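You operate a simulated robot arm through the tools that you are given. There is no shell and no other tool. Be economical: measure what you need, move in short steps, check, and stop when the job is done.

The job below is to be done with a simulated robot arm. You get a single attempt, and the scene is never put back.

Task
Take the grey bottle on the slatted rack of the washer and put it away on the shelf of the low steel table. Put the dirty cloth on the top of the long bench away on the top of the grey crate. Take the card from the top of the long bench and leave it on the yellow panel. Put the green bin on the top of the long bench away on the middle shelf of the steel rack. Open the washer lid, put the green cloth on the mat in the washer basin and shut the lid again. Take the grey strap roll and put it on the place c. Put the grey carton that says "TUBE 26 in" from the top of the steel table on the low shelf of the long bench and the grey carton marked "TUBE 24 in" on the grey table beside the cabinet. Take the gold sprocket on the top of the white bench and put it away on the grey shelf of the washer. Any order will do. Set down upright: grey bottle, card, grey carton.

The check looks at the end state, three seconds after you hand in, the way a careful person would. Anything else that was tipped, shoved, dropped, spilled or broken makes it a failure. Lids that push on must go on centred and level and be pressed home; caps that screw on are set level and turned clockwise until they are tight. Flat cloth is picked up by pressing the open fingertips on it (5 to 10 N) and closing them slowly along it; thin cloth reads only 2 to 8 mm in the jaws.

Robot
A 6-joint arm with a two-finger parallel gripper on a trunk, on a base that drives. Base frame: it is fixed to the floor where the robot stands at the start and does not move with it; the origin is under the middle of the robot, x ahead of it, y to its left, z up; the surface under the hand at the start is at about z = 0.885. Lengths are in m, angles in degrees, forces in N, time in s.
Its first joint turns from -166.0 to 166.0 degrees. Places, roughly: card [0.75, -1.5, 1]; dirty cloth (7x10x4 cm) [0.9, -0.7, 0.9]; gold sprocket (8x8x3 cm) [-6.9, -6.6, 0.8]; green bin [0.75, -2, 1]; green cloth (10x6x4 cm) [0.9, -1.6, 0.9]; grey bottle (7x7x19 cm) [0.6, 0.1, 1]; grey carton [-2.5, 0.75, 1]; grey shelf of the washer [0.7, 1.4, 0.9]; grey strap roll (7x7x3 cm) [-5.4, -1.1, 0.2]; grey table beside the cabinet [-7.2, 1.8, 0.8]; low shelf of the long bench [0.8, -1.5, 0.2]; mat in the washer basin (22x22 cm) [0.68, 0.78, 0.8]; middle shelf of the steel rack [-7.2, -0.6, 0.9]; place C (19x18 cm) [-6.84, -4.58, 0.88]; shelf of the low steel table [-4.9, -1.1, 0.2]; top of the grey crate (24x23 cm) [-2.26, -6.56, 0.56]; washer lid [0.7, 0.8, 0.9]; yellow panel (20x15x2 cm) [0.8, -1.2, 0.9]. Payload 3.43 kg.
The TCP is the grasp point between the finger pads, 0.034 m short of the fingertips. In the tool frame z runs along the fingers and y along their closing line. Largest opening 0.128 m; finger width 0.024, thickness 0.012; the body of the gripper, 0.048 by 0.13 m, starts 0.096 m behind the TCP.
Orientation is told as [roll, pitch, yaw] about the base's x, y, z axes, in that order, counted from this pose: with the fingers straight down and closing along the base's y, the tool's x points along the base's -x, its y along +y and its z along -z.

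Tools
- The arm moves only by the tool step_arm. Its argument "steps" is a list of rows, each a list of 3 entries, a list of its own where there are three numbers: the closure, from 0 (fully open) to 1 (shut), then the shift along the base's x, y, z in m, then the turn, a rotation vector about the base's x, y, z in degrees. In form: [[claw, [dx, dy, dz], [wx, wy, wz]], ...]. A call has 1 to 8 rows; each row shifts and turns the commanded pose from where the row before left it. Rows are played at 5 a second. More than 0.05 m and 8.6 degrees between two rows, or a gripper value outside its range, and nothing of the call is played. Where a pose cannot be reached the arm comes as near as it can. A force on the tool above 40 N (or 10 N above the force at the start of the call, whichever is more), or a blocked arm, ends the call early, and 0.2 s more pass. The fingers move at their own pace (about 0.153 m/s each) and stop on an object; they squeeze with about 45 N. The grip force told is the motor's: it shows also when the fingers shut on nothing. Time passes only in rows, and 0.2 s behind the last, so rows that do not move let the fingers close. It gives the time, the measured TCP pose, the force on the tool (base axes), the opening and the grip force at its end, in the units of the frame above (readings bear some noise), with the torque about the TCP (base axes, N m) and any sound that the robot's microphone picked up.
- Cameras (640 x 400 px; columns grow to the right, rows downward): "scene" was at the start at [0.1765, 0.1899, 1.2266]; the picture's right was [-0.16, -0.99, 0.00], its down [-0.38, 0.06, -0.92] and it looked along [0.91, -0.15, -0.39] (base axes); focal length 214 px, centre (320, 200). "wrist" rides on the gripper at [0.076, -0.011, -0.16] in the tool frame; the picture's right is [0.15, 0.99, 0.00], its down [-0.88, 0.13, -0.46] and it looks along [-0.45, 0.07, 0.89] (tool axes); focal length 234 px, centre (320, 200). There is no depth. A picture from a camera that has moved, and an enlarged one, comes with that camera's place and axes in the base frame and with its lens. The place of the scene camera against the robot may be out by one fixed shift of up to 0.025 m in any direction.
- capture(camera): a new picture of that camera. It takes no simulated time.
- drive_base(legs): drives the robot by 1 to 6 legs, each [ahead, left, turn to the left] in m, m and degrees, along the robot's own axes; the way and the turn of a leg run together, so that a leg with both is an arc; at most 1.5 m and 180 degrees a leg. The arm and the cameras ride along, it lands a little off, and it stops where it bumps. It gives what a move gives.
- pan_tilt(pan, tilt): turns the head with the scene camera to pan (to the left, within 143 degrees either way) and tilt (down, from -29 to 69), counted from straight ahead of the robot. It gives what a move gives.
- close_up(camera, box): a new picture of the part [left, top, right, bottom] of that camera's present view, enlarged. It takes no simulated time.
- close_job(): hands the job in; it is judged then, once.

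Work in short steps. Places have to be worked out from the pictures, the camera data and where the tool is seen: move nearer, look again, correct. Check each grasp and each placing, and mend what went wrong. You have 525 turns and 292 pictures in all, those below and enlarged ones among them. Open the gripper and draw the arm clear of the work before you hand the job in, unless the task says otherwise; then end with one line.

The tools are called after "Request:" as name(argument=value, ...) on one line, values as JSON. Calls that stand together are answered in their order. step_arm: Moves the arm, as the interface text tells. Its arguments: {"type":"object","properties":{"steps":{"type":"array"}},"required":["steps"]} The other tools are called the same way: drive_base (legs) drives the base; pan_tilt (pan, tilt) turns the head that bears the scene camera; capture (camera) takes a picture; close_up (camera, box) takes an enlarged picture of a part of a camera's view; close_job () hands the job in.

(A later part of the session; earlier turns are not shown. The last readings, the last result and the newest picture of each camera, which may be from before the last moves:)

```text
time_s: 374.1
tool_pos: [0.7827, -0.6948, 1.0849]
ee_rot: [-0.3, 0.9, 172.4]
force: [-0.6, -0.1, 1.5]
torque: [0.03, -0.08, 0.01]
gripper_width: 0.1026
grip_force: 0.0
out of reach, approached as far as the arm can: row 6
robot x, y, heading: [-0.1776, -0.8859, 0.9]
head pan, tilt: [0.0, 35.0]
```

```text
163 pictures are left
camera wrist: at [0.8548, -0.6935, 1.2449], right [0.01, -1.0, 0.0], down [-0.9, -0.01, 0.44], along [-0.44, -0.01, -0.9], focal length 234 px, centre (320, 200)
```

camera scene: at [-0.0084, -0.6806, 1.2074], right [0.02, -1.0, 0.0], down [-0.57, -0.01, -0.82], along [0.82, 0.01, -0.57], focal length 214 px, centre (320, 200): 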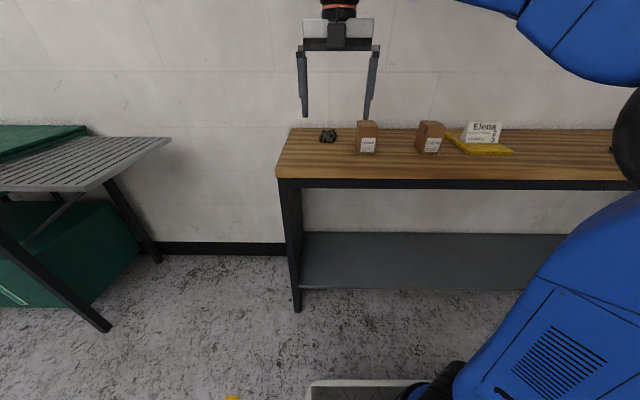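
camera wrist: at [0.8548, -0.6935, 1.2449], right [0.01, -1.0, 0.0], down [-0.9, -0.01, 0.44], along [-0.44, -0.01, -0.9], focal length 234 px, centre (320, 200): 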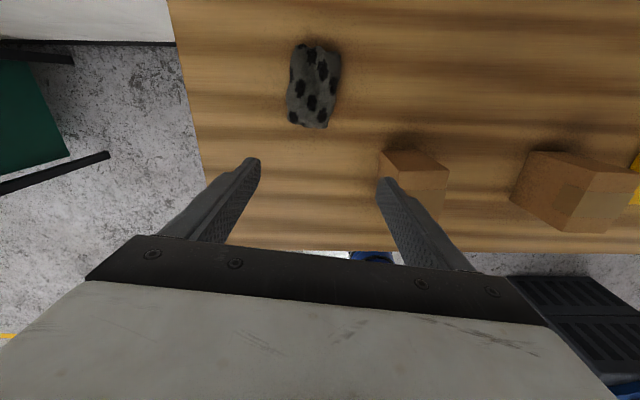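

The cloth centre is (0.854,-0.688), about 5.5 cm wide along y. I drive 0.12 forward, adjust and go partway down.

Request:
drive_base(legs=[[0.12, 0, -0.9]])

Request:
capture(camera="wrist")

```text
time_s: 375.4
tool_pos: [0.9021, -0.7081, 1.0851]
ee_rot: [-0.1, 0.4, 171.4]
force: [-4.9, -0.7, 0.8]
torque: [0.0, -0.96, -0.08]
gripper_width: 0.1023
grip_force: 0.0
robot x, y, heading: [-0.0586, -0.8881, 0.1]
head pan, tilt: [0.0, 35.0]
stopped in leg 1: the force on the tool passed its limit at 101 N (the readings are from after the stop); the commanded pose is now the measured one
```

```text
162 pictures are left
camera wrist: at [0.9759, -0.7071, 1.2441], right [0.0, -1.0, 0.0], down [-0.89, 0.0, 0.45], along [-0.45, 0.0, -0.89], focal length 234 px, centre (320, 200)
```

wrist: 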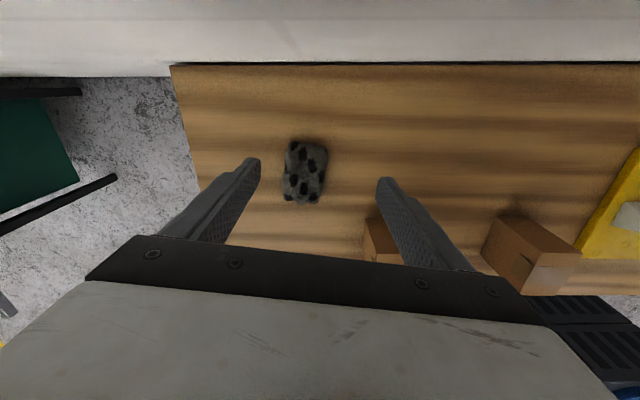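

The wrist camera touched the wall; I pull the hand back to x = 0.858 and centre over the cloth.

Request:
step_arm(steps=[[0.2, [-0.03, 0.01, 0], [0, 0, 0]], [0.2, [-0.014, 0.011, -0.02], [0, 0, 0]], [0.2, [0, 0, -0.045], [0, 0, 0]], [0.2, [0, 0, -0.03], [0, 0, 0]]])

Request:
capture(camera="wrist")

```text
time_s: 376.4
tool_pos: [0.8597, -0.6865, 0.9878]
ee_rot: [0.0, 0.4, 171.5]
force: [-0.7, -0.7, 0.0]
torque: [0.01, -0.01, -0.01]
gripper_width: 0.1025
grip_force: 0.0
robot x, y, heading: [-0.0543, -0.8871, 0.1]
head pan, tilt: [0.0, 35.0]
```

```text
161 pictures are left
camera wrist: at [0.9322, -0.6864, 1.149], right [0.0, -1.0, 0.0], down [-0.89, 0.0, 0.45], along [-0.45, 0.0, -0.89], focal length 234 px, centre (320, 200)
```

wrist: 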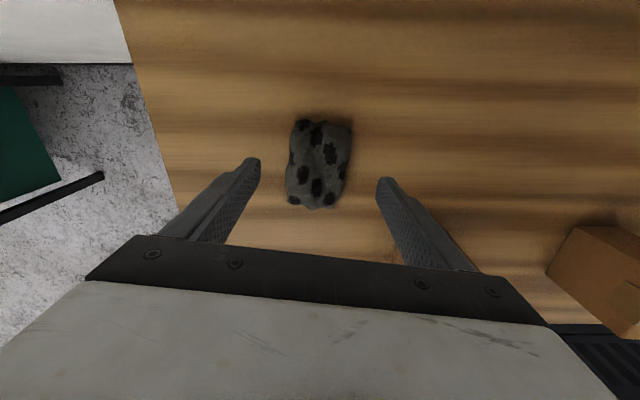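

Centred on the cloth. I lower to TCP z about 0.941 and close.

Request:
step_arm(steps=[[0.2, [0, 0.002, -0.03], [0, 0, 0]], [0.2, [0, 0, -0.0165], [0, 0, 0]], [0.5, [0, 0, 0], [0, 0, 0]], [1, [0, 0, 0], [0, 0, 0]], [1, [0, 0, 0], [0, 0, 0]], [1, [0, 0, 0], [0, 0, 0]]])

Request:
capture(camera="wrist")

```text
time_s: 377.8
tool_pos: [0.8587, -0.6846, 0.9412]
ee_rot: [0.1, 0.4, 171.5]
force: [0.5, -0.7, -0.2]
torque: [0.0, -0.01, -0.02]
gripper_width: 0.067
grip_force: 44.8
robot x, y, heading: [-0.0607, -0.8894, 0.1]
head pan, tilt: [0.0, 35.0]
```

```text
160 pictures are left
camera wrist: at [0.9324, -0.6845, 1.1024], right [0.0, -1.0, 0.0], down [-0.89, 0.0, 0.45], along [-0.45, 0.0, -0.89], focal length 234 px, centre (320, 200)
```

wrist: 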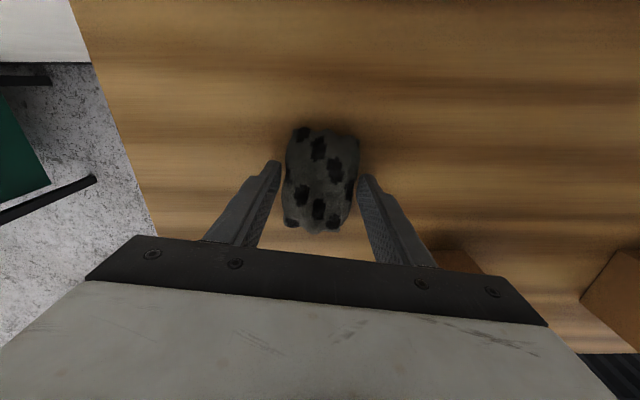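

Held (67 mm). I lift, draw in, back off, and turn right to look south.

Request:
step_arm(steps=[[1, [0, 0, 0.045], [0, 0, 0]], [1, [0, 0, 0.045], [0, 0, 0]], [1, [0, 0, 0.04], [0, 0, 0]], [1, [-0.045, 0, 0.01], [0, 0, 0]], [1, [-0.045, 0, 0.01], [0, 0, 0]], [1, [-0.045, 0, 0], [0, 0, 0]], [1, [-0.045, 0, 0], [0, 0, 0]], [1, [-0.045, 0, 0], [0, 0, 0]]])

Request:
drive_base(legs=[[-0.55, 0, 0], [0, 0, -90]])

Request:
pan_tilt(pan=0, tilt=15)

Request:
capture(camera="scene")

Request:
capture(camera="wrist")

```text
time_s: 379.6
tool_pos: [0.6342, -0.6826, 1.091]
ee_rot: [0.1, 0.3, 171.5]
force: [0.7, 0.9, -0.8]
torque: [-0.02, 0.02, 0.01]
gripper_width: 0.0674
grip_force: 45.2
robot x, y, heading: [-0.056, -0.8884, -0.0]
head pan, tilt: [0.0, 35.0]
```

```text
time_s: 382.6
tool_pos: [0.1837, -0.6315, 1.0911]
ee_rot: [0.1, 0.4, 174.2]
force: [-0.7, -0.5, -0.2]
torque: [0.0, -0.01, 0.01]
gripper_width: 0.0669
grip_force: 45.3
robot x, y, heading: [-0.5001, -0.8653, 2.8]
head pan, tilt: [0.0, 35.0]
stopped in leg 1: the robot was blocked; the commanded pose is now the measured one
```

```text
time_s: 383.4
tool_pos: [0.1831, -0.6323, 1.0908]
ee_rot: [-0.1, 0.5, 174.1]
force: [0.7, -0.2, -1.0]
torque: [-0.01, 0.03, 0.01]
gripper_width: 0.0668
grip_force: 45.4
robot x, y, heading: [-0.4949, -0.8651, 2.7]
head pan, tilt: [0.0, 15.0]
```

```text
159 pictures are left
camera scene: at [-0.3306, -0.6548, 1.2393], right [0.05, -1.0, 0.0], down [-0.26, -0.01, -0.97], along [0.96, 0.05, -0.26], focal length 214 px, centre (320, 200)
```

scene: 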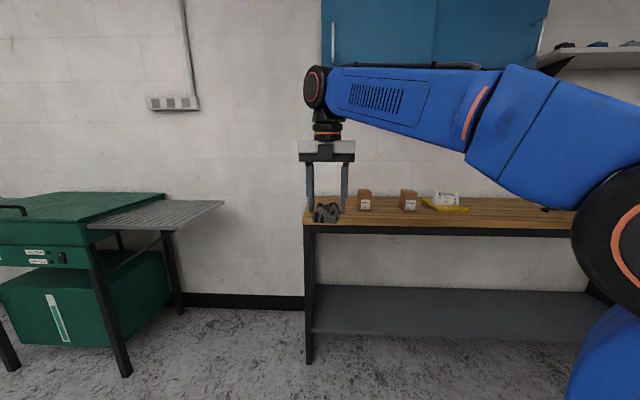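

```text
158 pictures are left
camera wrist: at [0.2572, -0.6279, 1.2512], right [0.05, -1.0, 0.0], down [-0.89, -0.04, 0.45], along [-0.45, -0.02, -0.89], focal length 234 px, centre (320, 200)
```

wrist: 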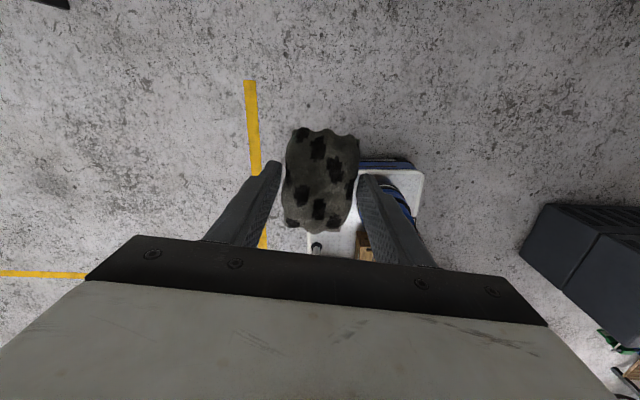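

The base bumped something behind it. I look back to see what.

Request:
pan_tilt(pan=-140, tilt=35)

Request:
capture(camera="scene")

Request:
pan_tilt(pan=140, tilt=35)

Request:
capture(camera="scene")

```text
time_s: 385.6
tool_pos: [0.1833, -0.6316, 1.0905]
ee_rot: [0.0, 0.4, 174.2]
force: [0.0, 0.0, -0.8]
torque: [0.02, -0.01, -0.02]
gripper_width: 0.0669
grip_force: 45.0
robot x, y, heading: [-0.4999, -0.8691, 3.0]
head pan, tilt: [-140.0, 35.0]
```

```text
157 pictures are left
camera scene: at [-0.4885, -0.7191, 1.2074], right [-0.68, 0.73, 0.0], down [0.42, 0.39, -0.82], along [-0.6, -0.56, -0.57], focal length 214 px, centre (320, 200)
```

scene: 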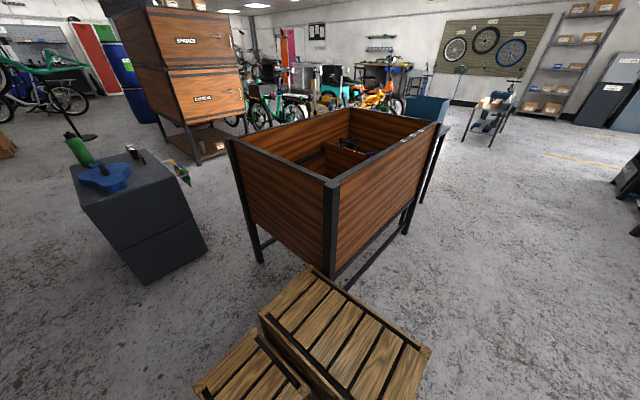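

```text
time_s: 389.5
tool_pos: [0.1834, -0.6329, 1.0901]
ee_rot: [-0.1, 0.4, 174.2]
force: [-0.6, 0.8, -0.4]
torque: [-0.03, -0.03, 0.0]
gripper_width: 0.0669
grip_force: 44.8
robot x, y, heading: [-0.5011, -0.864, 3.0]
head pan, tilt: [140.0, 35.0]
```

```text
156 pictures are left
camera scene: at [-0.494, -0.6059, 1.2074], right [0.61, 0.8, 0.0], down [0.46, -0.35, -0.82], along [-0.65, 0.5, -0.57], focal length 214 px, centre (320, 200)
```

scene: 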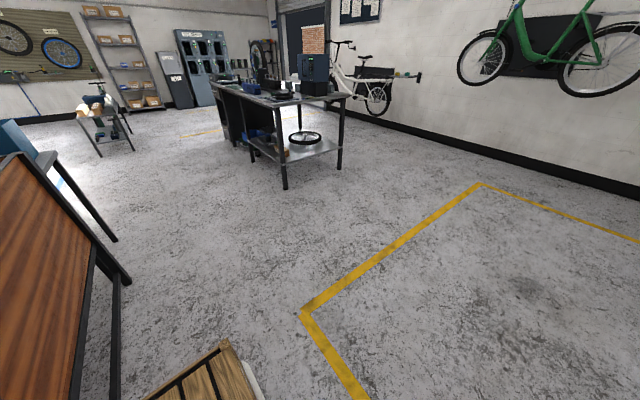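

The crates on the robot's back touched the tub leg; its legs still measure at the same places as before, so it has not moved. I move forward and then turn south.

Request:
drive_base(legs=[[0.3, 0, 0], [0, 0, -93]])

Request:
pan_tilt(pan=0, tilt=15)

Request:
capture(camera="scene")

Request:
pan_tilt(pan=-45, tilt=25)

Request:
capture(camera="scene")

```text
time_s: 395.4
tool_pos: [0.0065, -1.5448, 1.0907]
ee_rot: [0.1, 0.4, 81.8]
force: [-0.4, -0.2, -1.7]
torque: [-0.01, 0.02, -0.02]
gripper_width: 0.0669
grip_force: 45.2
robot x, y, heading: [-0.2, -0.8549, -89.7]
head pan, tilt: [140.0, 35.0]
```

```text
time_s: 397.7
tool_pos: [0.0059, -1.5439, 1.0908]
ee_rot: [0.1, 0.3, 81.8]
force: [0.4, -0.1, -1.2]
torque: [-0.01, 0.01, 0.0]
gripper_width: 0.0672
grip_force: 45.2
robot x, y, heading: [-0.1994, -0.8519, -89.8]
head pan, tilt: [0.0, 15.0]
```

```text
155 pictures are left
camera scene: at [0.0258, -1.0411, 1.2394], right [-1.0, -0.01, 0.0], down [0.0, 0.26, -0.97], along [0.01, -0.97, -0.26], focal length 214 px, centre (320, 200)
```

scene: 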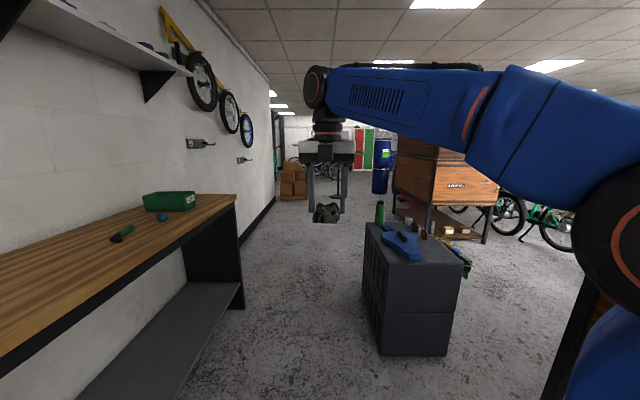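

```text
time_s: 398.8
tool_pos: [0.0065, -1.5446, 1.0916]
ee_rot: [0.0, 0.4, 81.8]
force: [-0.6, -0.4, -1.0]
torque: [0.03, 0.02, -0.01]
gripper_width: 0.067
grip_force: 44.7
robot x, y, heading: [-0.1952, -0.8518, -90.0]
head pan, tilt: [-45.0, 25.0]
```

```text
154 pictures are left
camera scene: at [-0.0394, -1.0132, 1.2232], right [-0.71, 0.7, 0.0], down [0.3, 0.3, -0.91], along [-0.64, -0.64, -0.42], focal length 214 px, centre (320, 200)
```

scene: 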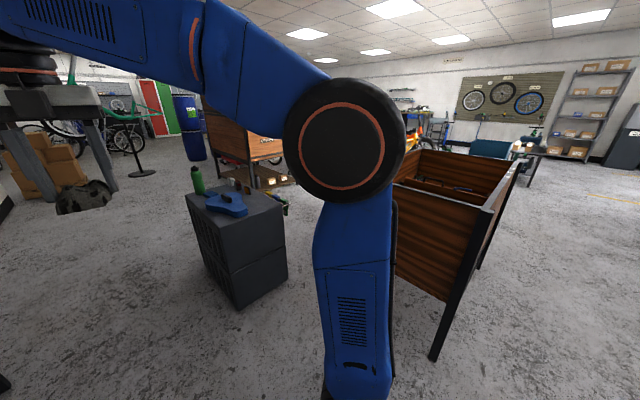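

The corridor between the long bench and the dark cabinet is 0.9 m wide, centred at x = 0.15. I shift into it and drive south.

Request:
drive_base(legs=[[0, 0.35, 0], [1.2, 0, 0], [1.2, 0, 0], [0.8, 0, 0]])

Request:
pan_tilt(pan=-30, tilt=15)

Request:
capture(camera="scene")

Request:
pan_tilt(pan=0, tilt=15)

Request:
capture(camera="scene")

```text
time_s: 416.3
tool_pos: [0.3751, -4.7473, 1.0903]
ee_rot: [0.0, 0.4, 81.8]
force: [0.1, 0.7, -1.2]
torque: [-0.01, 0.0, -0.02]
gripper_width: 0.0669
grip_force: 45.2
robot x, y, heading: [0.1712, -4.0576, -90.0]
head pan, tilt: [-45.0, 25.0]
```

```text
time_s: 417.1
tool_pos: [0.374, -4.746, 1.0903]
ee_rot: [0.0, 0.4, 81.8]
force: [0.0, 0.7, -0.2]
torque: [0.0, 0.01, 0.01]
gripper_width: 0.0668
grip_force: 44.8
robot x, y, heading: [0.1707, -4.0558, -89.7]
head pan, tilt: [-30.0, 15.0]
```

```text
153 pictures are left
camera scene: at [0.3481, -4.2315, 1.2394], right [-0.87, 0.5, 0.0], down [0.13, 0.23, -0.97], along [-0.48, -0.84, -0.26], focal length 214 px, centre (320, 200)
```

scene: 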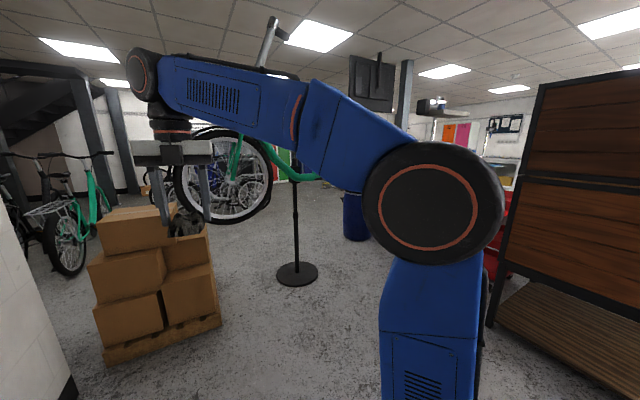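

```text
time_s: 418.0
tool_pos: [0.3754, -4.7469, 1.0901]
ee_rot: [0.0, 0.4, 81.8]
force: [0.2, 1.1, -1.1]
torque: [-0.02, -0.04, -0.01]
gripper_width: 0.0669
grip_force: 44.8
robot x, y, heading: [0.1679, -4.0536, -89.7]
head pan, tilt: [0.0, 15.0]
```

```text
152 pictures are left
camera scene: at [0.3949, -4.2438, 1.2394], right [-1.0, 0.0, 0.0], down [0.0, 0.26, -0.97], along [0.0, -0.97, -0.26], focal length 214 px, centre (320, 200)
```

scene: 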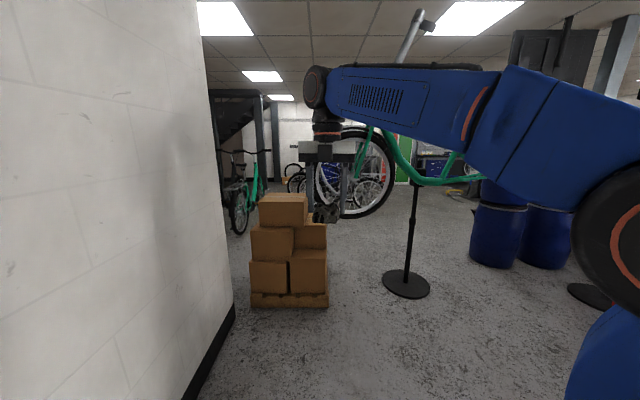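

Ahead are stacked boxes and a bike on a stand; the crate lies to the southwest past the tall wooden boxes. I turn west here and pass between them at y about -5.1.

Request:
drive_base(legs=[[0, 0, -90], [0.45, 0.5, 0], [0.1, 0.5, 0]])

Request:
pan_tilt(pan=0, tilt=20)

Request:
capture(camera="scene")

Request:
pan_tilt(pan=50, tilt=25)

Request:
capture(camera="scene")

```text
time_s: 428.2
tool_pos: [-1.043, -5.3007, 1.0898]
ee_rot: [0.1, 0.4, -6.7]
force: [0.1, -1.3, -1.3]
torque: [0.0, 0.01, -0.02]
gripper_width: 0.0666
grip_force: 45.0
robot x, y, heading: [-0.3601, -5.079, -178.1]
head pan, tilt: [0.0, 15.0]
```

```text
time_s: 428.8
tool_pos: [-1.0438, -5.3, 1.0902]
ee_rot: [-0.1, 0.4, -6.7]
force: [0.3, -1.5, -0.1]
torque: [0.03, -0.01, 0.0]
gripper_width: 0.067
grip_force: 45.1
robot x, y, heading: [-0.3581, -5.0757, -178.1]
head pan, tilt: [0.0, 20.0]
```

```text
151 pictures are left
camera scene: at [-0.5196, -5.3174, 1.2313], right [-0.03, 1.0, 0.0], down [0.34, 0.01, -0.94], along [-0.94, -0.03, -0.34], focal length 214 px, centre (320, 200)
```

scene: 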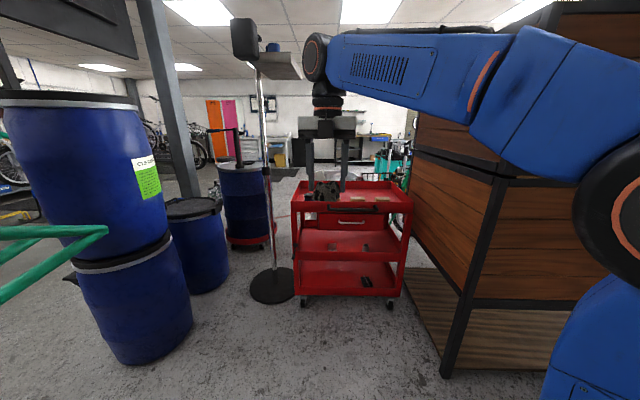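

```text
time_s: 430.0
tool_pos: [-1.0443, -5.3009, 1.0906]
ee_rot: [0.0, 0.5, -6.7]
force: [0.3, 0.8, -0.3]
torque: [0.03, 0.01, 0.02]
gripper_width: 0.0671
grip_force: 45.2
robot x, y, heading: [-0.3575, -5.076, -178.2]
head pan, tilt: [50.0, 25.0]
```

```text
150 pictures are left
camera scene: at [-0.4835, -5.3868, 1.2232], right [-0.79, 0.62, 0.0], down [0.26, 0.33, -0.91], along [-0.56, -0.71, -0.42], focal length 214 px, centre (320, 200)
```

scene: 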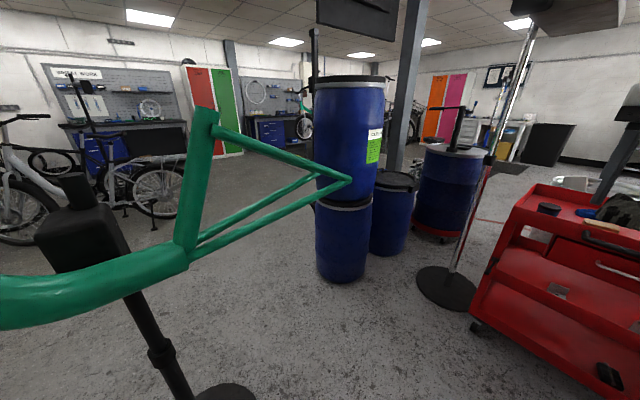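

A red cart blocks the west; the crate's coordinates project onto the low dark-topped thing behind the barrels. I zoom in there.

Request:
close_up(camera="scene", box=[300, 110, 500, 270])

Request:
pan_tilt(pan=25, tilt=10)

Request:
close_up(camera="scene", box=[200, 80, 460, 300])

```text
2.50 times, centred on (400, 190) of scene
camera zoom: at [-0.4835, -5.3868, 1.2232], right [-0.79, 0.62, 0.0], down [0.26, 0.33, -0.91], along [-0.56, -0.71, -0.42], focal length 536 px, centre (120, 225)
```

zoom: 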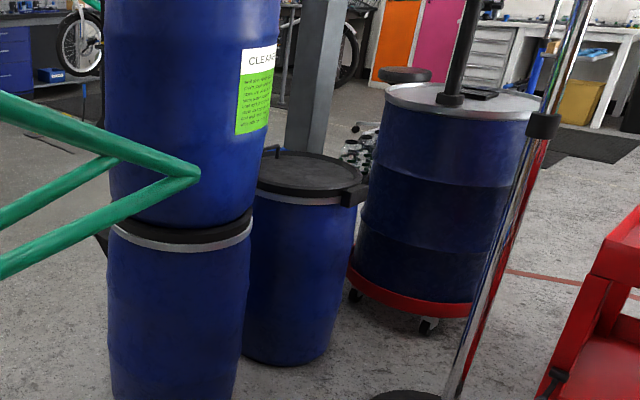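

```text
time_s: 430.9
tool_pos: [-1.0431, -5.3002, 1.0909]
ee_rot: [0.0, 0.3, -6.7]
force: [-0.1, 0.5, -0.4]
torque: [-0.01, -0.04, -0.02]
gripper_width: 0.0667
grip_force: 44.7
robot x, y, heading: [-0.3543, -5.0738, -178.7]
head pan, tilt: [25.0, 10.0]
```

```text
1.82 times, centred on (330, 190) of scene
camera zoom: at [-0.5095, -5.3564, 1.2475], right [-0.45, 0.89, 0.0], down [0.16, 0.08, -0.98], along [-0.88, -0.45, -0.17], focal length 390 px, centre (302, 218)
```

zoom: 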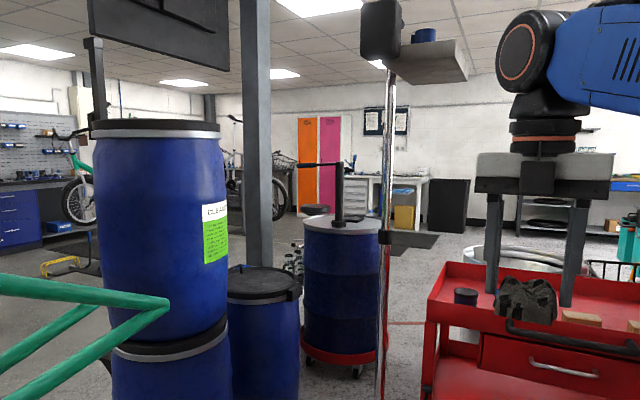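

The crate must be behind the barrels and column, reachable only from the southwest. I retrace my way north through the corridor.

Request:
drive_base(legs=[[-0.1, -0.5, 0], [-0.45, -0.5, 0], [0, 0, 88.7]])

Request:
pan_tilt(pan=0, tilt=25)

```text
time_s: 441.0
tool_pos: [0.3671, -4.754, 1.0909]
ee_rot: [-0.1, 0.4, 81.6]
force: [0.7, -0.4, -0.2]
torque: [0.0, -0.03, -0.01]
gripper_width: 0.0666
grip_force: 45.2
robot x, y, heading: [0.1607, -4.0608, -89.7]
head pan, tilt: [25.0, 10.0]
```

```text
time_s: 441.9
tool_pos: [0.3666, -4.7541, 1.0903]
ee_rot: [0.0, 0.4, 81.5]
force: [0.1, 0.3, -1.1]
torque: [-0.05, 0.02, 0.05]
gripper_width: 0.0667
grip_force: 44.7
robot x, y, heading: [0.1656, -4.0626, -89.9]
head pan, tilt: [0.0, 25.0]
```

Back at the corridor mouth with heading -90; I reverse north through it, then turn west and drive down the y = -0.35 lane.

Request:
drive_base(legs=[[-1.2, 0, 0], [-1.2, 0, 0], [-1.3, 0, 0]])

Request:
drive_base(legs=[[0, 0, -90], [1.4, 0, 0], [1.4, 0, 0], [1.4, 0, 0], [1.4, 0, 0], [0.6, 0, 0]])

Request:
pan_tilt(pan=20, tilt=20)

Request:
capture(camera="scene")

```text
time_s: 459.8
tool_pos: [0.3618, -1.0325, 1.0905]
ee_rot: [0.0, 0.4, 82.5]
force: [-0.4, -0.4, -1.5]
torque: [0.01, 0.01, -0.04]
gripper_width: 0.067
grip_force: 45.2
robot x, y, heading: [0.1471, -0.3431, -88.8]
head pan, tilt: [0.0, 25.0]
```

```text
time_s: 463.5
tool_pos: [-0.4971, -0.6403, 1.0908]
ee_rot: [0.0, 0.4, 1.6]
force: [-0.6, -0.8, -1.2]
torque: [0.0, 0.01, 0.0]
gripper_width: 0.0668
grip_force: 45.3
robot x, y, heading: [0.1484, -0.3215, -169.8]
head pan, tilt: [0.0, 25.0]
stopped in leg 1: the robot was blocked; the commanded pose is now the measured one
```

```text
time_s: 464.4
tool_pos: [-0.4976, -0.6412, 1.0899]
ee_rot: [0.0, 0.5, 1.6]
force: [-0.1, -0.7, 0.1]
torque: [-0.03, -0.02, -0.01]
gripper_width: 0.0671
grip_force: 45.3
robot x, y, heading: [0.1453, -0.317, -170.2]
head pan, tilt: [20.0, 20.0]
```

```text
147 pictures are left
camera scene: at [0.0318, -0.6126, 1.2313], right [-0.5, 0.87, 0.0], down [0.3, 0.17, -0.94], along [-0.81, -0.47, -0.34], focal length 214 px, centre (320, 200)
```

scene: 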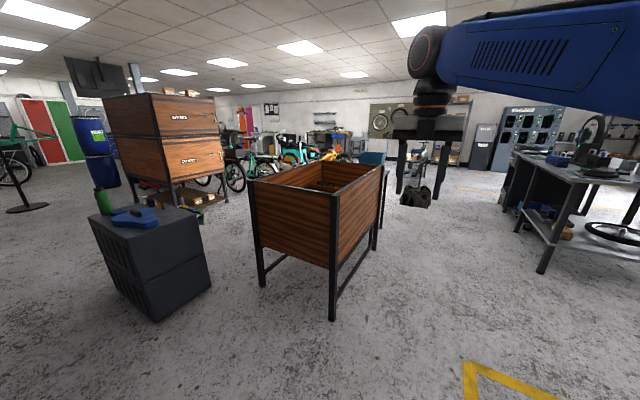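

The rear touched the bench's end panel while turning; I drive forward out of it, finish the turn, then go west.

Request:
drive_base(legs=[[0.4, -0.05, 0], [0, 0, -10], [1.4, 0, 0], [1.4, 0, 0], [1.4, 0, 0], [1.4, 0, 0]])

Request:
pan_tilt(pan=140, tilt=10)

Request:
capture(camera="scene")

```text
time_s: 493.8
tool_pos: [-6.5259, -0.4879, 1.0911]
ee_rot: [0.0, 0.5, -9.7]
force: [-0.1, -0.2, -1.6]
torque: [0.01, -0.01, 0.0]
gripper_width: 0.067
grip_force: 45.2
robot x, y, heading: [-5.827, -0.303, 178.8]
head pan, tilt: [20.0, 20.0]
```

```text
time_s: 495.8
tool_pos: [-6.5242, -0.4896, 1.0912]
ee_rot: [0.1, 0.4, -9.8]
force: [0.1, 0.2, -1.0]
torque: [0.02, 0.0, 0.0]
gripper_width: 0.067
grip_force: 44.4
robot x, y, heading: [-5.8299, -0.3028, 178.6]
head pan, tilt: [140.0, 10.0]
```

```text
146 pictures are left
camera scene: at [-5.8393, -0.5974, 1.2476], right [-0.66, -0.75, 0.0], down [-0.13, 0.11, -0.98], along [0.74, -0.65, -0.17], focal length 214 px, centre (320, 200)
```

scene: 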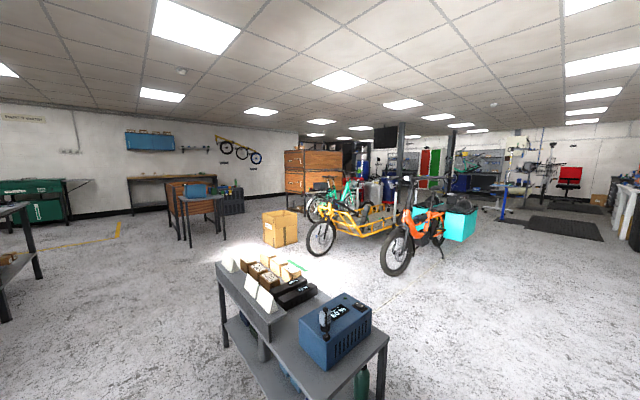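

Open floor in the south. I turn south, go down the wall aisle to y about -4.7, and look toward the barrels from there.

Request:
drive_base(legs=[[0, -0.1, 91.4], [0.0, -0.2, 0], [1.4, 0, 0], [1.4, 0, 0], [1.4, 0, 0]])

Request:
pan_tilt(pan=45, tilt=12)

Request:
capture(camera="scene")

```text
time_s: 521.0
tool_pos: [-5.9011, -5.1478, 1.0914]
ee_rot: [0.0, 0.4, 80.5]
force: [0.6, 0.0, -0.1]
torque: [0.02, -0.01, -0.04]
gripper_width: 0.0666
grip_force: 44.8
robot x, y, heading: [-6.0919, -4.4519, -91.1]
head pan, tilt: [140.0, 10.0]
```

```text
time_s: 522.8
tool_pos: [-5.9016, -5.1473, 1.091]
ee_rot: [0.1, 0.4, 80.5]
force: [0.5, 0.7, -2.0]
torque: [0.02, 0.01, 0.02]
gripper_width: 0.0668
grip_force: 44.8
robot x, y, heading: [-6.0921, -4.4522, -91.2]
head pan, tilt: [45.0, 12.0]
```

```text
145 pictures are left
camera scene: at [-5.8036, -4.6192, 1.2443], right [-0.72, -0.7, 0.0], down [-0.14, 0.15, -0.98], along [0.68, -0.7, -0.21], focal length 214 px, centre (320, 200)
```

scene: 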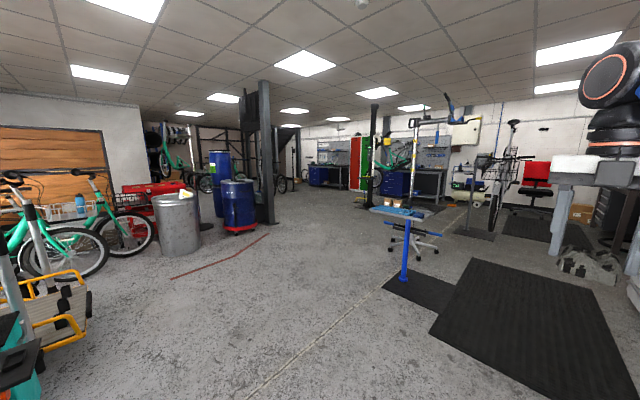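

Request:
close_up(camera="scene", box=[150, 130, 320, 250])

```text
3.33 times, centred on (235, 190) of scene
camera zoom: at [-5.8036, -4.6192, 1.2443], right [-0.72, -0.7, 0.0], down [-0.14, 0.15, -0.98], along [0.68, -0.7, -0.21], focal length 715 px, centre (603, 233)
```

zoom: 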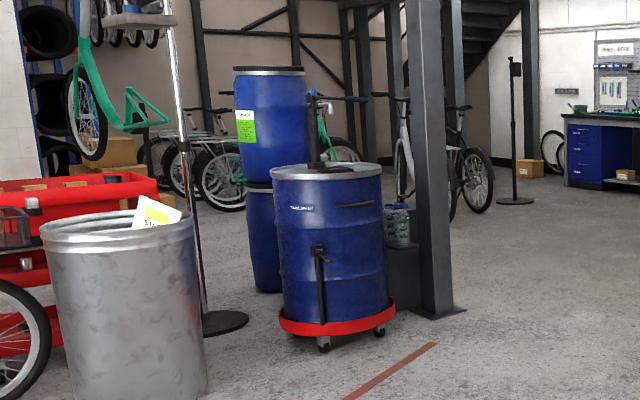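

There is a dark grey crate between the drum and the column. I'll approach it from the open floor to the south: first turn east and move southeast.

Request:
drive_base(legs=[[0, 0, 91], [1.1, -0.85, 0], [1.1, -1.0, 0], [0.6, -1.1, 0]])

Request:
pan_tilt(pan=25, tilt=20)

Request:
capture(camera="scene")

```text
time_s: 546.4
tool_pos: [-2.6162, -7.2124, 1.0905]
ee_rot: [-0.1, 0.4, 171.5]
force: [-0.9, -0.7, -0.6]
torque: [0.05, 0.01, -0.03]
gripper_width: 0.0668
grip_force: 45.1
robot x, y, heading: [-3.3062, -7.4134, 0.2]
head pan, tilt: [45.0, 12.0]
```

```text
time_s: 547.3
tool_pos: [-2.616, -7.2119, 1.0911]
ee_rot: [0.0, 0.4, 171.5]
force: [-0.2, -0.2, -1.0]
torque: [-0.01, 0.03, 0.04]
gripper_width: 0.0669
grip_force: 44.9
robot x, y, heading: [-3.3076, -7.4157, 0.0]
head pan, tilt: [25.0, 20.0]
```

```text
143 pictures are left
camera scene: at [-3.1385, -7.171, 1.2313], right [0.42, -0.91, 0.0], down [-0.31, -0.14, -0.94], along [0.85, 0.4, -0.34], focal length 214 px, centre (320, 200)
```

scene: 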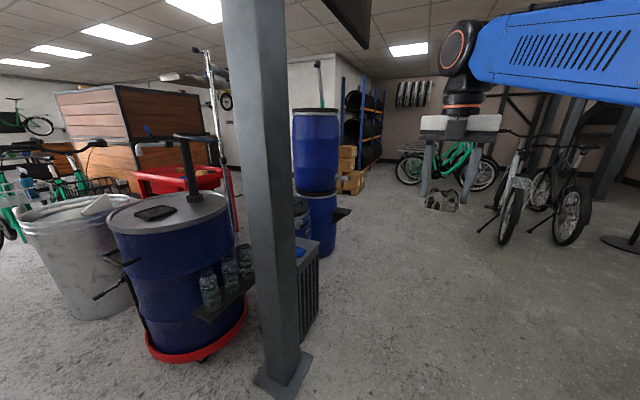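

The crate is just behind the column. I drive 1.25 m east and turn to face north toward it.

Request:
drive_base(legs=[[1.25, -0.08, 0], [0, 0, 90]])

Request:
pan_tilt(pan=0, tilt=40)

Request:
capture(camera="scene")

Request:
capture(camera="wrist")

```text
time_s: 557.4
tool_pos: [-2.2576, -6.805, 1.0904]
ee_rot: [0.0, 0.4, -98.4]
force: [0.0, 0.3, -0.1]
torque: [0.02, -0.03, -0.01]
gripper_width: 0.0668
grip_force: 44.9
robot x, y, heading: [-2.0571, -7.4982, 90.2]
head pan, tilt: [25.0, 20.0]
```

```text
time_s: 558.3
tool_pos: [-2.257, -6.8069, 1.0923]
ee_rot: [0.0, 0.4, -98.5]
force: [-0.5, 0.4, -0.5]
torque: [-0.01, 0.0, 0.02]
gripper_width: 0.0669
grip_force: 44.9
robot x, y, heading: [-2.0549, -7.4974, 90.1]
head pan, tilt: [0.0, 40.0]
```

```text
142 pictures are left
camera scene: at [-2.269, -7.3481, 1.1999], right [1.0, 0.0, 0.0], down [0.0, -0.64, -0.77], along [0.0, 0.77, -0.64], focal length 214 px, centre (320, 200)
```

scene: 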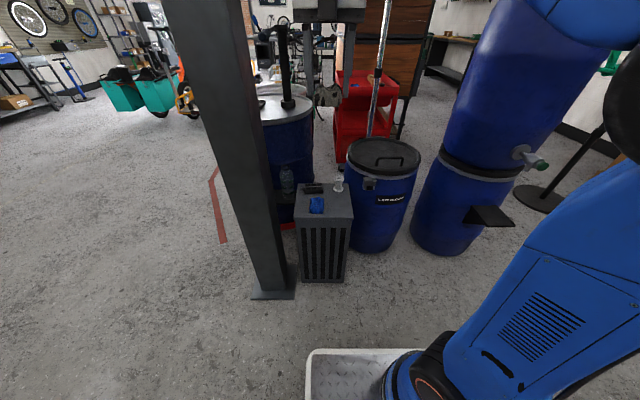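

```text
141 pictures are left
camera wrist: at [-2.259, -6.7301, 1.2514], right [1.0, 0.0, 0.0], down [0.0, -0.89, 0.45], along [0.0, -0.45, -0.89], focal length 234 px, centre (320, 200)
```

wrist: 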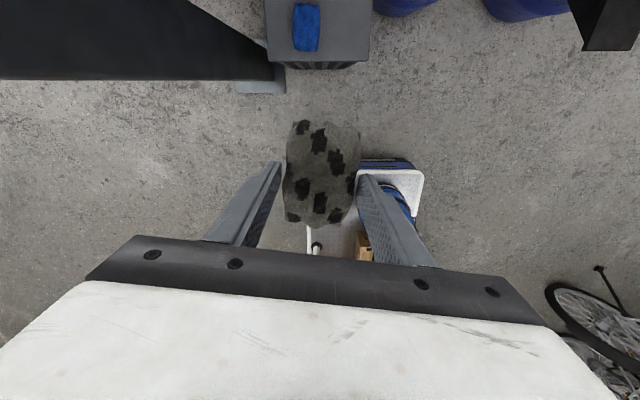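

Request:
close_up(camera="scene", box=[270, 160, 390, 240])

```text
5.00 times, centred on (330, 200) of scene
camera zoom: at [-2.269, -7.3481, 1.1999], right [1.0, 0.0, 0.0], down [0.0, -0.64, -0.77], along [0.0, 0.77, -0.64], focal length 1072 px, centre (270, 200)
```

zoom: 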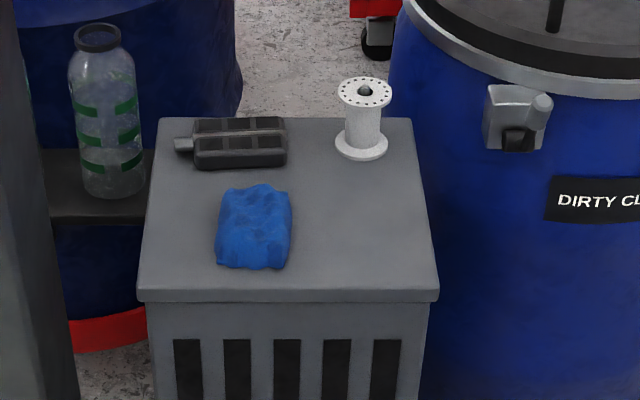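

The crate top carries a blue cloth, a black item and a spool; the front-right part around (-2.188,-6.635) is free. I move over it and lower partway.

Request:
step_arm(steps=[[1, [0.02, 0.043, 0], [0, 0, 0]], [1, [0.02, 0.043, 0], [0, 0, 0]], [1, [0.02, 0.043, 0], [0, 0, 0]], [1, [0.009, 0.043, 0], [0, 0, 0]], [1, [0, 0, -0.05], [0, 0, 0]], [1, [0, 0, -0.05], [0, 0, 0]], [1, [0, 0, -0.05], [0, 0, 0]], [1, [0, 0, -0.05], [0, 0, 0]]])

Request:
capture(camera="wrist")

Request:
close_up(camera="scene", box=[270, 100, 430, 240])

```text
time_s: 560.1
tool_pos: [-2.1903, -6.6332, 0.8903]
ee_rot: [-0.1, 0.4, -98.4]
force: [0.3, -0.1, 0.2]
torque: [0.03, 0.01, 0.0]
gripper_width: 0.0665
grip_force: 45.0
robot x, y, heading: [-2.0512, -7.4962, 90.4]
head pan, tilt: [0.0, 40.0]
```

```text
139 pictures are left
camera wrist: at [-2.1907, -6.5578, 1.0506], right [1.0, 0.0, 0.0], down [0.0, -0.89, 0.45], along [0.0, -0.45, -0.89], focal length 234 px, centre (320, 200)
```

wrist: 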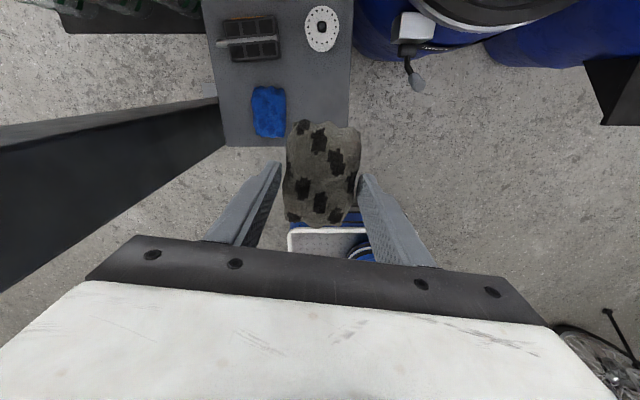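

```text
2.86 times, centred on (350, 170) of scene
camera zoom: at [-2.2689, -7.3483, 1.1999], right [1.0, 0.0, 0.0], down [0.0, -0.64, -0.77], along [0.0, 0.77, -0.64], focal length 613 px, centre (234, 286)
```

zoom: 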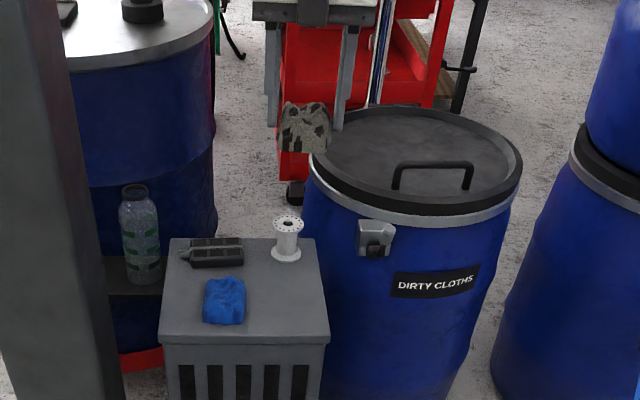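

The spot fits: I shift 2 cm forward and lower toward the crate top.

Request:
step_arm(steps=[[1, [0, 0.02, -0.04], [0, 0, 0]], [1, [0, 0, -0.05], [0, 0, 0]], [1, [0, 0, -0.05], [0, 0, 0]], [1, [0, 0, -0.05], [0, 0, 0]], [1, [0, 0, -0.04], [0, 0, 0]]])

Request:
capture(camera="wrist")

Request:
close_up(camera="scene", box=[270, 100, 430, 240])

```text
time_s: 561.3
tool_pos: [-2.1887, -6.6136, 0.6602]
ee_rot: [0.1, 0.5, -98.4]
force: [0.3, 0.5, 0.0]
torque: [0.03, -0.04, 0.03]
gripper_width: 0.0668
grip_force: 44.9
robot x, y, heading: [-2.0503, -7.4964, 90.3]
head pan, tilt: [0.0, 40.0]
```

```text
137 pictures are left
camera wrist: at [-2.1892, -6.5385, 0.8206], right [1.0, 0.0, 0.0], down [0.0, -0.89, 0.45], along [0.0, -0.45, -0.89], focal length 234 px, centre (320, 200)
```

wrist: 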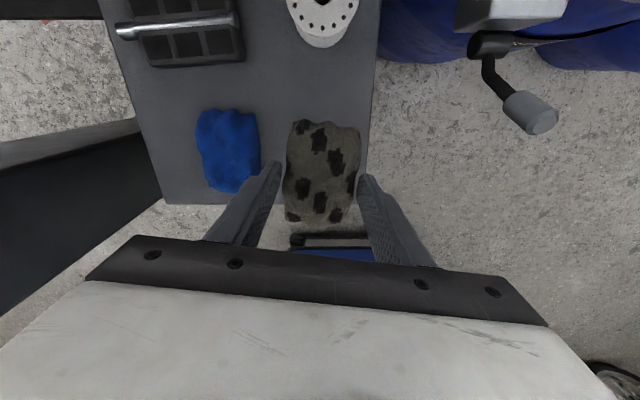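

```text
2.86 times, centred on (350, 170) of scene
camera zoom: at [-2.2689, -7.3483, 1.1999], right [1.0, 0.0, 0.0], down [0.0, -0.64, -0.77], along [0.0, 0.77, -0.64], focal length 613 px, centre (234, 286)
```

zoom: 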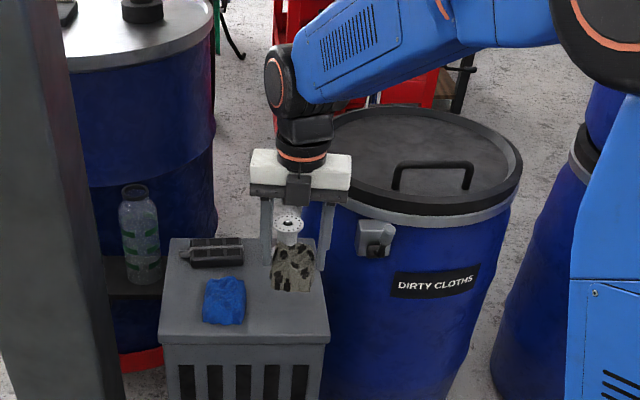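

Request:
step_arm(steps=[[1, [0.002, 0.003, -0.03], [0, 0, 0]], [1, [0, 0, -0.015], [0, 0, 0]], [1, [0, 0, -0.006], [0, 0, 0]], [1, [0, 0, -0.005], [0, 0, 0]], [1, [0, 0, -0.004], [0, 0, 0]], [1, [0, 0, -0.003], [0, 0, 0]], [1, [0, 0, 0], [0, 0, 0]]])

```text
time_s: 562.9
tool_pos: [-2.1868, -6.6108, 0.5974]
ee_rot: [-0.1, 0.3, -98.4]
force: [0.3, -0.4, -1.1]
torque: [0.03, -0.02, -0.03]
gripper_width: 0.0671
grip_force: 45.2
robot x, y, heading: [-2.0564, -7.4996, 90.0]
head pan, tilt: [0.0, 40.0]
```

Request:
step_arm(steps=[[1, [0, 0, -0.003], [0, 0, 0]], [1, [0, 0, -0.002], [0, 0, 0]], [1, [0, 0, -0.002], [0, 0, 0]], [1, [0, 0, -0.002], [0, 0, 0]], [1, [0, 0, 0], [0, 0, 0]]])

Request:
capture(camera="wrist")

```text
time_s: 564.1
tool_pos: [-2.1861, -6.6108, 0.5928]
ee_rot: [-0.1, 0.6, -98.4]
force: [0.1, -5.8, 15.2]
torque: [-0.61, -0.13, -0.03]
gripper_width: 0.0667
grip_force: 45.2
robot x, y, heading: [-2.0487, -7.5003, 90.4]
head pan, tilt: [0.0, 40.0]
stopped in row 5: the force on the tool passed its limit at 42 N (the readings are from after the stop); the commanded pose is now the measured one
```

```text
135 pictures are left
camera wrist: at [-2.188, -6.5354, 0.7526], right [1.0, 0.0, 0.0], down [0.0, -0.89, 0.45], along [0.0, -0.45, -0.89], focal length 234 px, centre (320, 200)
```

wrist: 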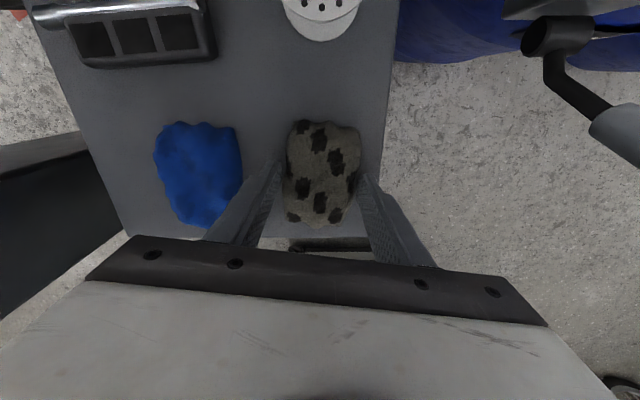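

Contact on the crate top. I open by about a centimetre only and rise straight up.

Request:
step_arm(steps=[[0.4, [0, 0, 0.002], [0, 0, 0]], [0.38, [0, 0, 0], [0, 0, 0]], [0.36, [0, 0, 0], [0, 0, 0]], [0.36, [0, 0, 0.03], [0, 0, 0]], [0.36, [0, 0, 0.045], [0, 0, 0]], [0.36, [0, 0, 0.045], [0, 0, 0]], [0.36, [0, 0, 0.045], [0, 0, 0]], [0.36, [0, 0, 0.045], [0, 0, 0]]])

Request:
capture(camera="wrist")

```text
time_s: 565.9
tool_pos: [-2.1854, -6.6102, 0.8015]
ee_rot: [0.0, 0.5, -98.4]
force: [0.2, 0.6, 0.0]
torque: [-0.02, -0.03, -0.01]
gripper_width: 0.0819
grip_force: 0.1
robot x, y, heading: [-2.0534, -7.4974, 90.0]
head pan, tilt: [0.0, 40.0]
```

```text
134 pictures are left
camera wrist: at [-2.1879, -6.5352, 0.9631], right [1.0, 0.0, 0.0], down [0.0, -0.89, 0.45], along [0.0, -0.45, -0.89], focal length 234 px, centre (320, 200)
```

wrist: 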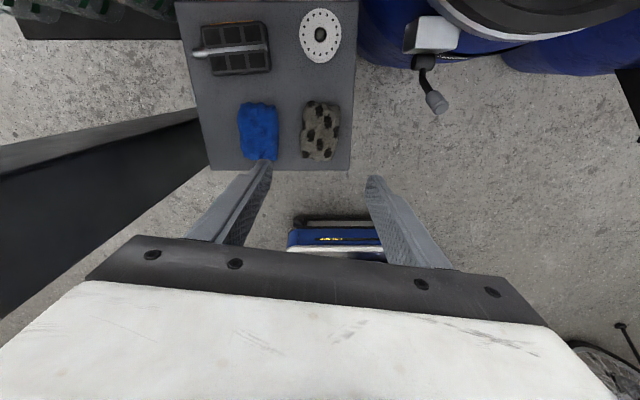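

The cloth lies well on the crate. I raise and draw in the arm, then check behind before backing off.

Request:
step_arm(steps=[[0.36, [0, -0.03, 0.04], [0, 0, 0]], [0.36, [0, -0.03, 0.04], [0, 0, 0]], [0.36, [0, -0.03, 0.04], [0, 0, 0]], [0.36, [0, -0.03, 0.04], [0, 0, 0]], [0.36, [0, -0.03, 0.04], [0, 0, 0]], [0.36, [0, -0.03, 0.04], [0, 0, 0]], [0.36, [0, -0.03, 0.04], [0, 0, 0]]])

Request:
pan_tilt(pan=140, tilt=25)

Request:
capture(camera="scene")

```text
time_s: 567.5
tool_pos: [-2.1865, -6.8217, 1.0835]
ee_rot: [0.0, 0.5, -98.3]
force: [0.3, 1.2, -0.7]
torque: [-0.01, -0.01, 0.01]
gripper_width: 0.0818
grip_force: 0.0
robot x, y, heading: [-2.052, -7.4987, 89.8]
head pan, tilt: [0.0, 40.0]
```

```text
time_s: 569.8
tool_pos: [-2.186, -6.8215, 1.0814]
ee_rot: [0.0, 0.6, -98.4]
force: [0.1, 0.2, 0.1]
torque: [0.03, -0.04, -0.01]
gripper_width: 0.082
grip_force: 0.0
robot x, y, heading: [-2.0553, -7.5002, 89.9]
head pan, tilt: [140.0, 25.0]
```

```text
133 pictures are left
camera scene: at [-2.328, -7.5039, 1.2232], right [-0.77, 0.64, 0.0], down [0.27, 0.32, -0.91], along [-0.58, -0.69, -0.42], focal length 214 px, centre (320, 200)
```

scene: 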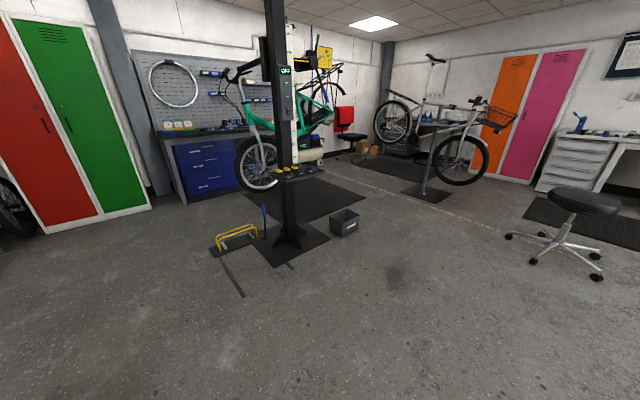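

Clear behind for 0.8 m. I back off, sidestep west past the column, then go north and on to the wall aisle.

Request:
drive_base(legs=[[-0.3, 0, 0], [0, 1.5, 0], [1.15, 0, 0], [1.15, 0, 0], [0, 1.25, 0], [0, 1.25, 0]])

Request:
pan_tilt(pan=0, tilt=20)

Request:
capture(camera="scene")

```text
time_s: 601.5
tool_pos: [-6.1782, -4.839, 1.0836]
ee_rot: [0.0, 0.4, -99.1]
force: [0.5, 0.2, -0.6]
torque: [0.01, -0.04, 0.02]
gripper_width: 0.0819
grip_force: 0.1
robot x, y, heading: [-6.0521, -5.5198, 89.5]
head pan, tilt: [140.0, 25.0]
```

```text
time_s: 603.7
tool_pos: [-6.1767, -4.8397, 1.0834]
ee_rot: [-0.1, 0.5, -99.1]
force: [-0.1, 0.2, 1.0]
torque: [0.01, 0.01, 0.02]
gripper_width: 0.082
grip_force: 0.0
robot x, y, heading: [-6.051, -5.5151, 89.7]
head pan, tilt: [0.0, 20.0]
```

```text
132 pictures are left
camera scene: at [-6.2661, -5.3575, 1.2313], right [1.0, -0.01, 0.0], down [0.0, -0.34, -0.94], along [0.01, 0.94, -0.34], focal length 214 px, centre (320, 200)
```

scene: 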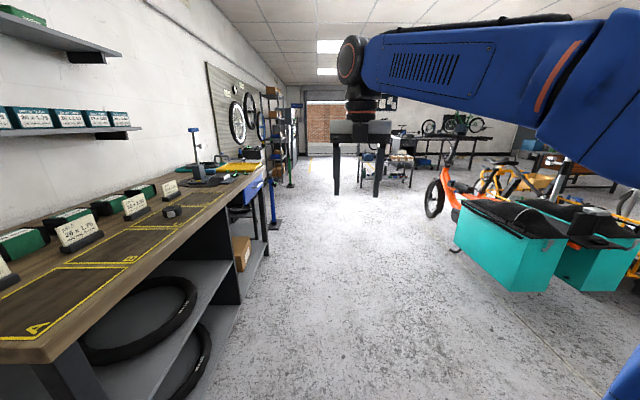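

North up the aisle, then east along the lane to the steel table.

Request:
drive_base(legs=[[1.4, 0, 0.4], [1.4, 0, 0], [1.4, 0, 0], [1.0, 0, 0], [0, 0, -90]])

Request:
drive_base(legs=[[1.45, -0.02, 0], [1.45, 0, 0], [0.5, 0, 0]])

Request:
pan_tilt(pan=60, tilt=25)

Request:
capture(camera="scene")

```text
time_s: 632.5
tool_pos: [-5.4436, -0.1717, 1.0827]
ee_rot: [0.0, 0.5, 172.4]
force: [-0.9, 0.0, -0.8]
torque: [-0.01, 0.01, 0.0]
gripper_width: 0.0818
grip_force: 0.2
robot x, y, heading: [-6.1197, -0.3119, 1.4]
head pan, tilt: [0.0, 20.0]
```

```text
time_s: 649.1
tool_pos: [-2.0381, -0.1677, 1.0825]
ee_rot: [0.1, 0.6, 171.6]
force: [-0.2, 0.2, 0.1]
torque: [0.01, -0.01, 0.04]
gripper_width: 0.0819
grip_force: 0.1
robot x, y, heading: [-2.7127, -0.3014, -0.2]
head pan, tilt: [0.0, 20.0]
```

```text
time_s: 650.4
tool_pos: [-2.0408, -0.167, 1.0822]
ee_rot: [0.0, 0.5, 171.6]
force: [-0.7, -0.6, 0.2]
torque: [0.02, -0.03, -0.04]
gripper_width: 0.0821
grip_force: 0.0
robot x, y, heading: [-2.7164, -0.3014, 0.0]
head pan, tilt: [60.0, 25.0]
```

```text
131 pictures are left
camera scene: at [-2.5859, -0.0159, 1.2232], right [0.87, -0.5, 0.0], down [-0.21, -0.37, -0.91], along [0.45, 0.79, -0.42], focal length 214 px, centre (320, 200)
```

scene: 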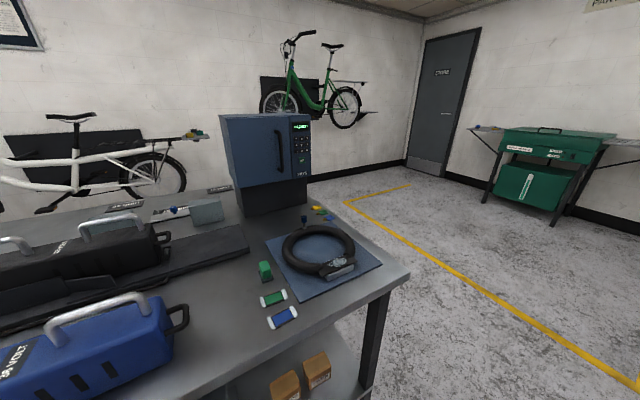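

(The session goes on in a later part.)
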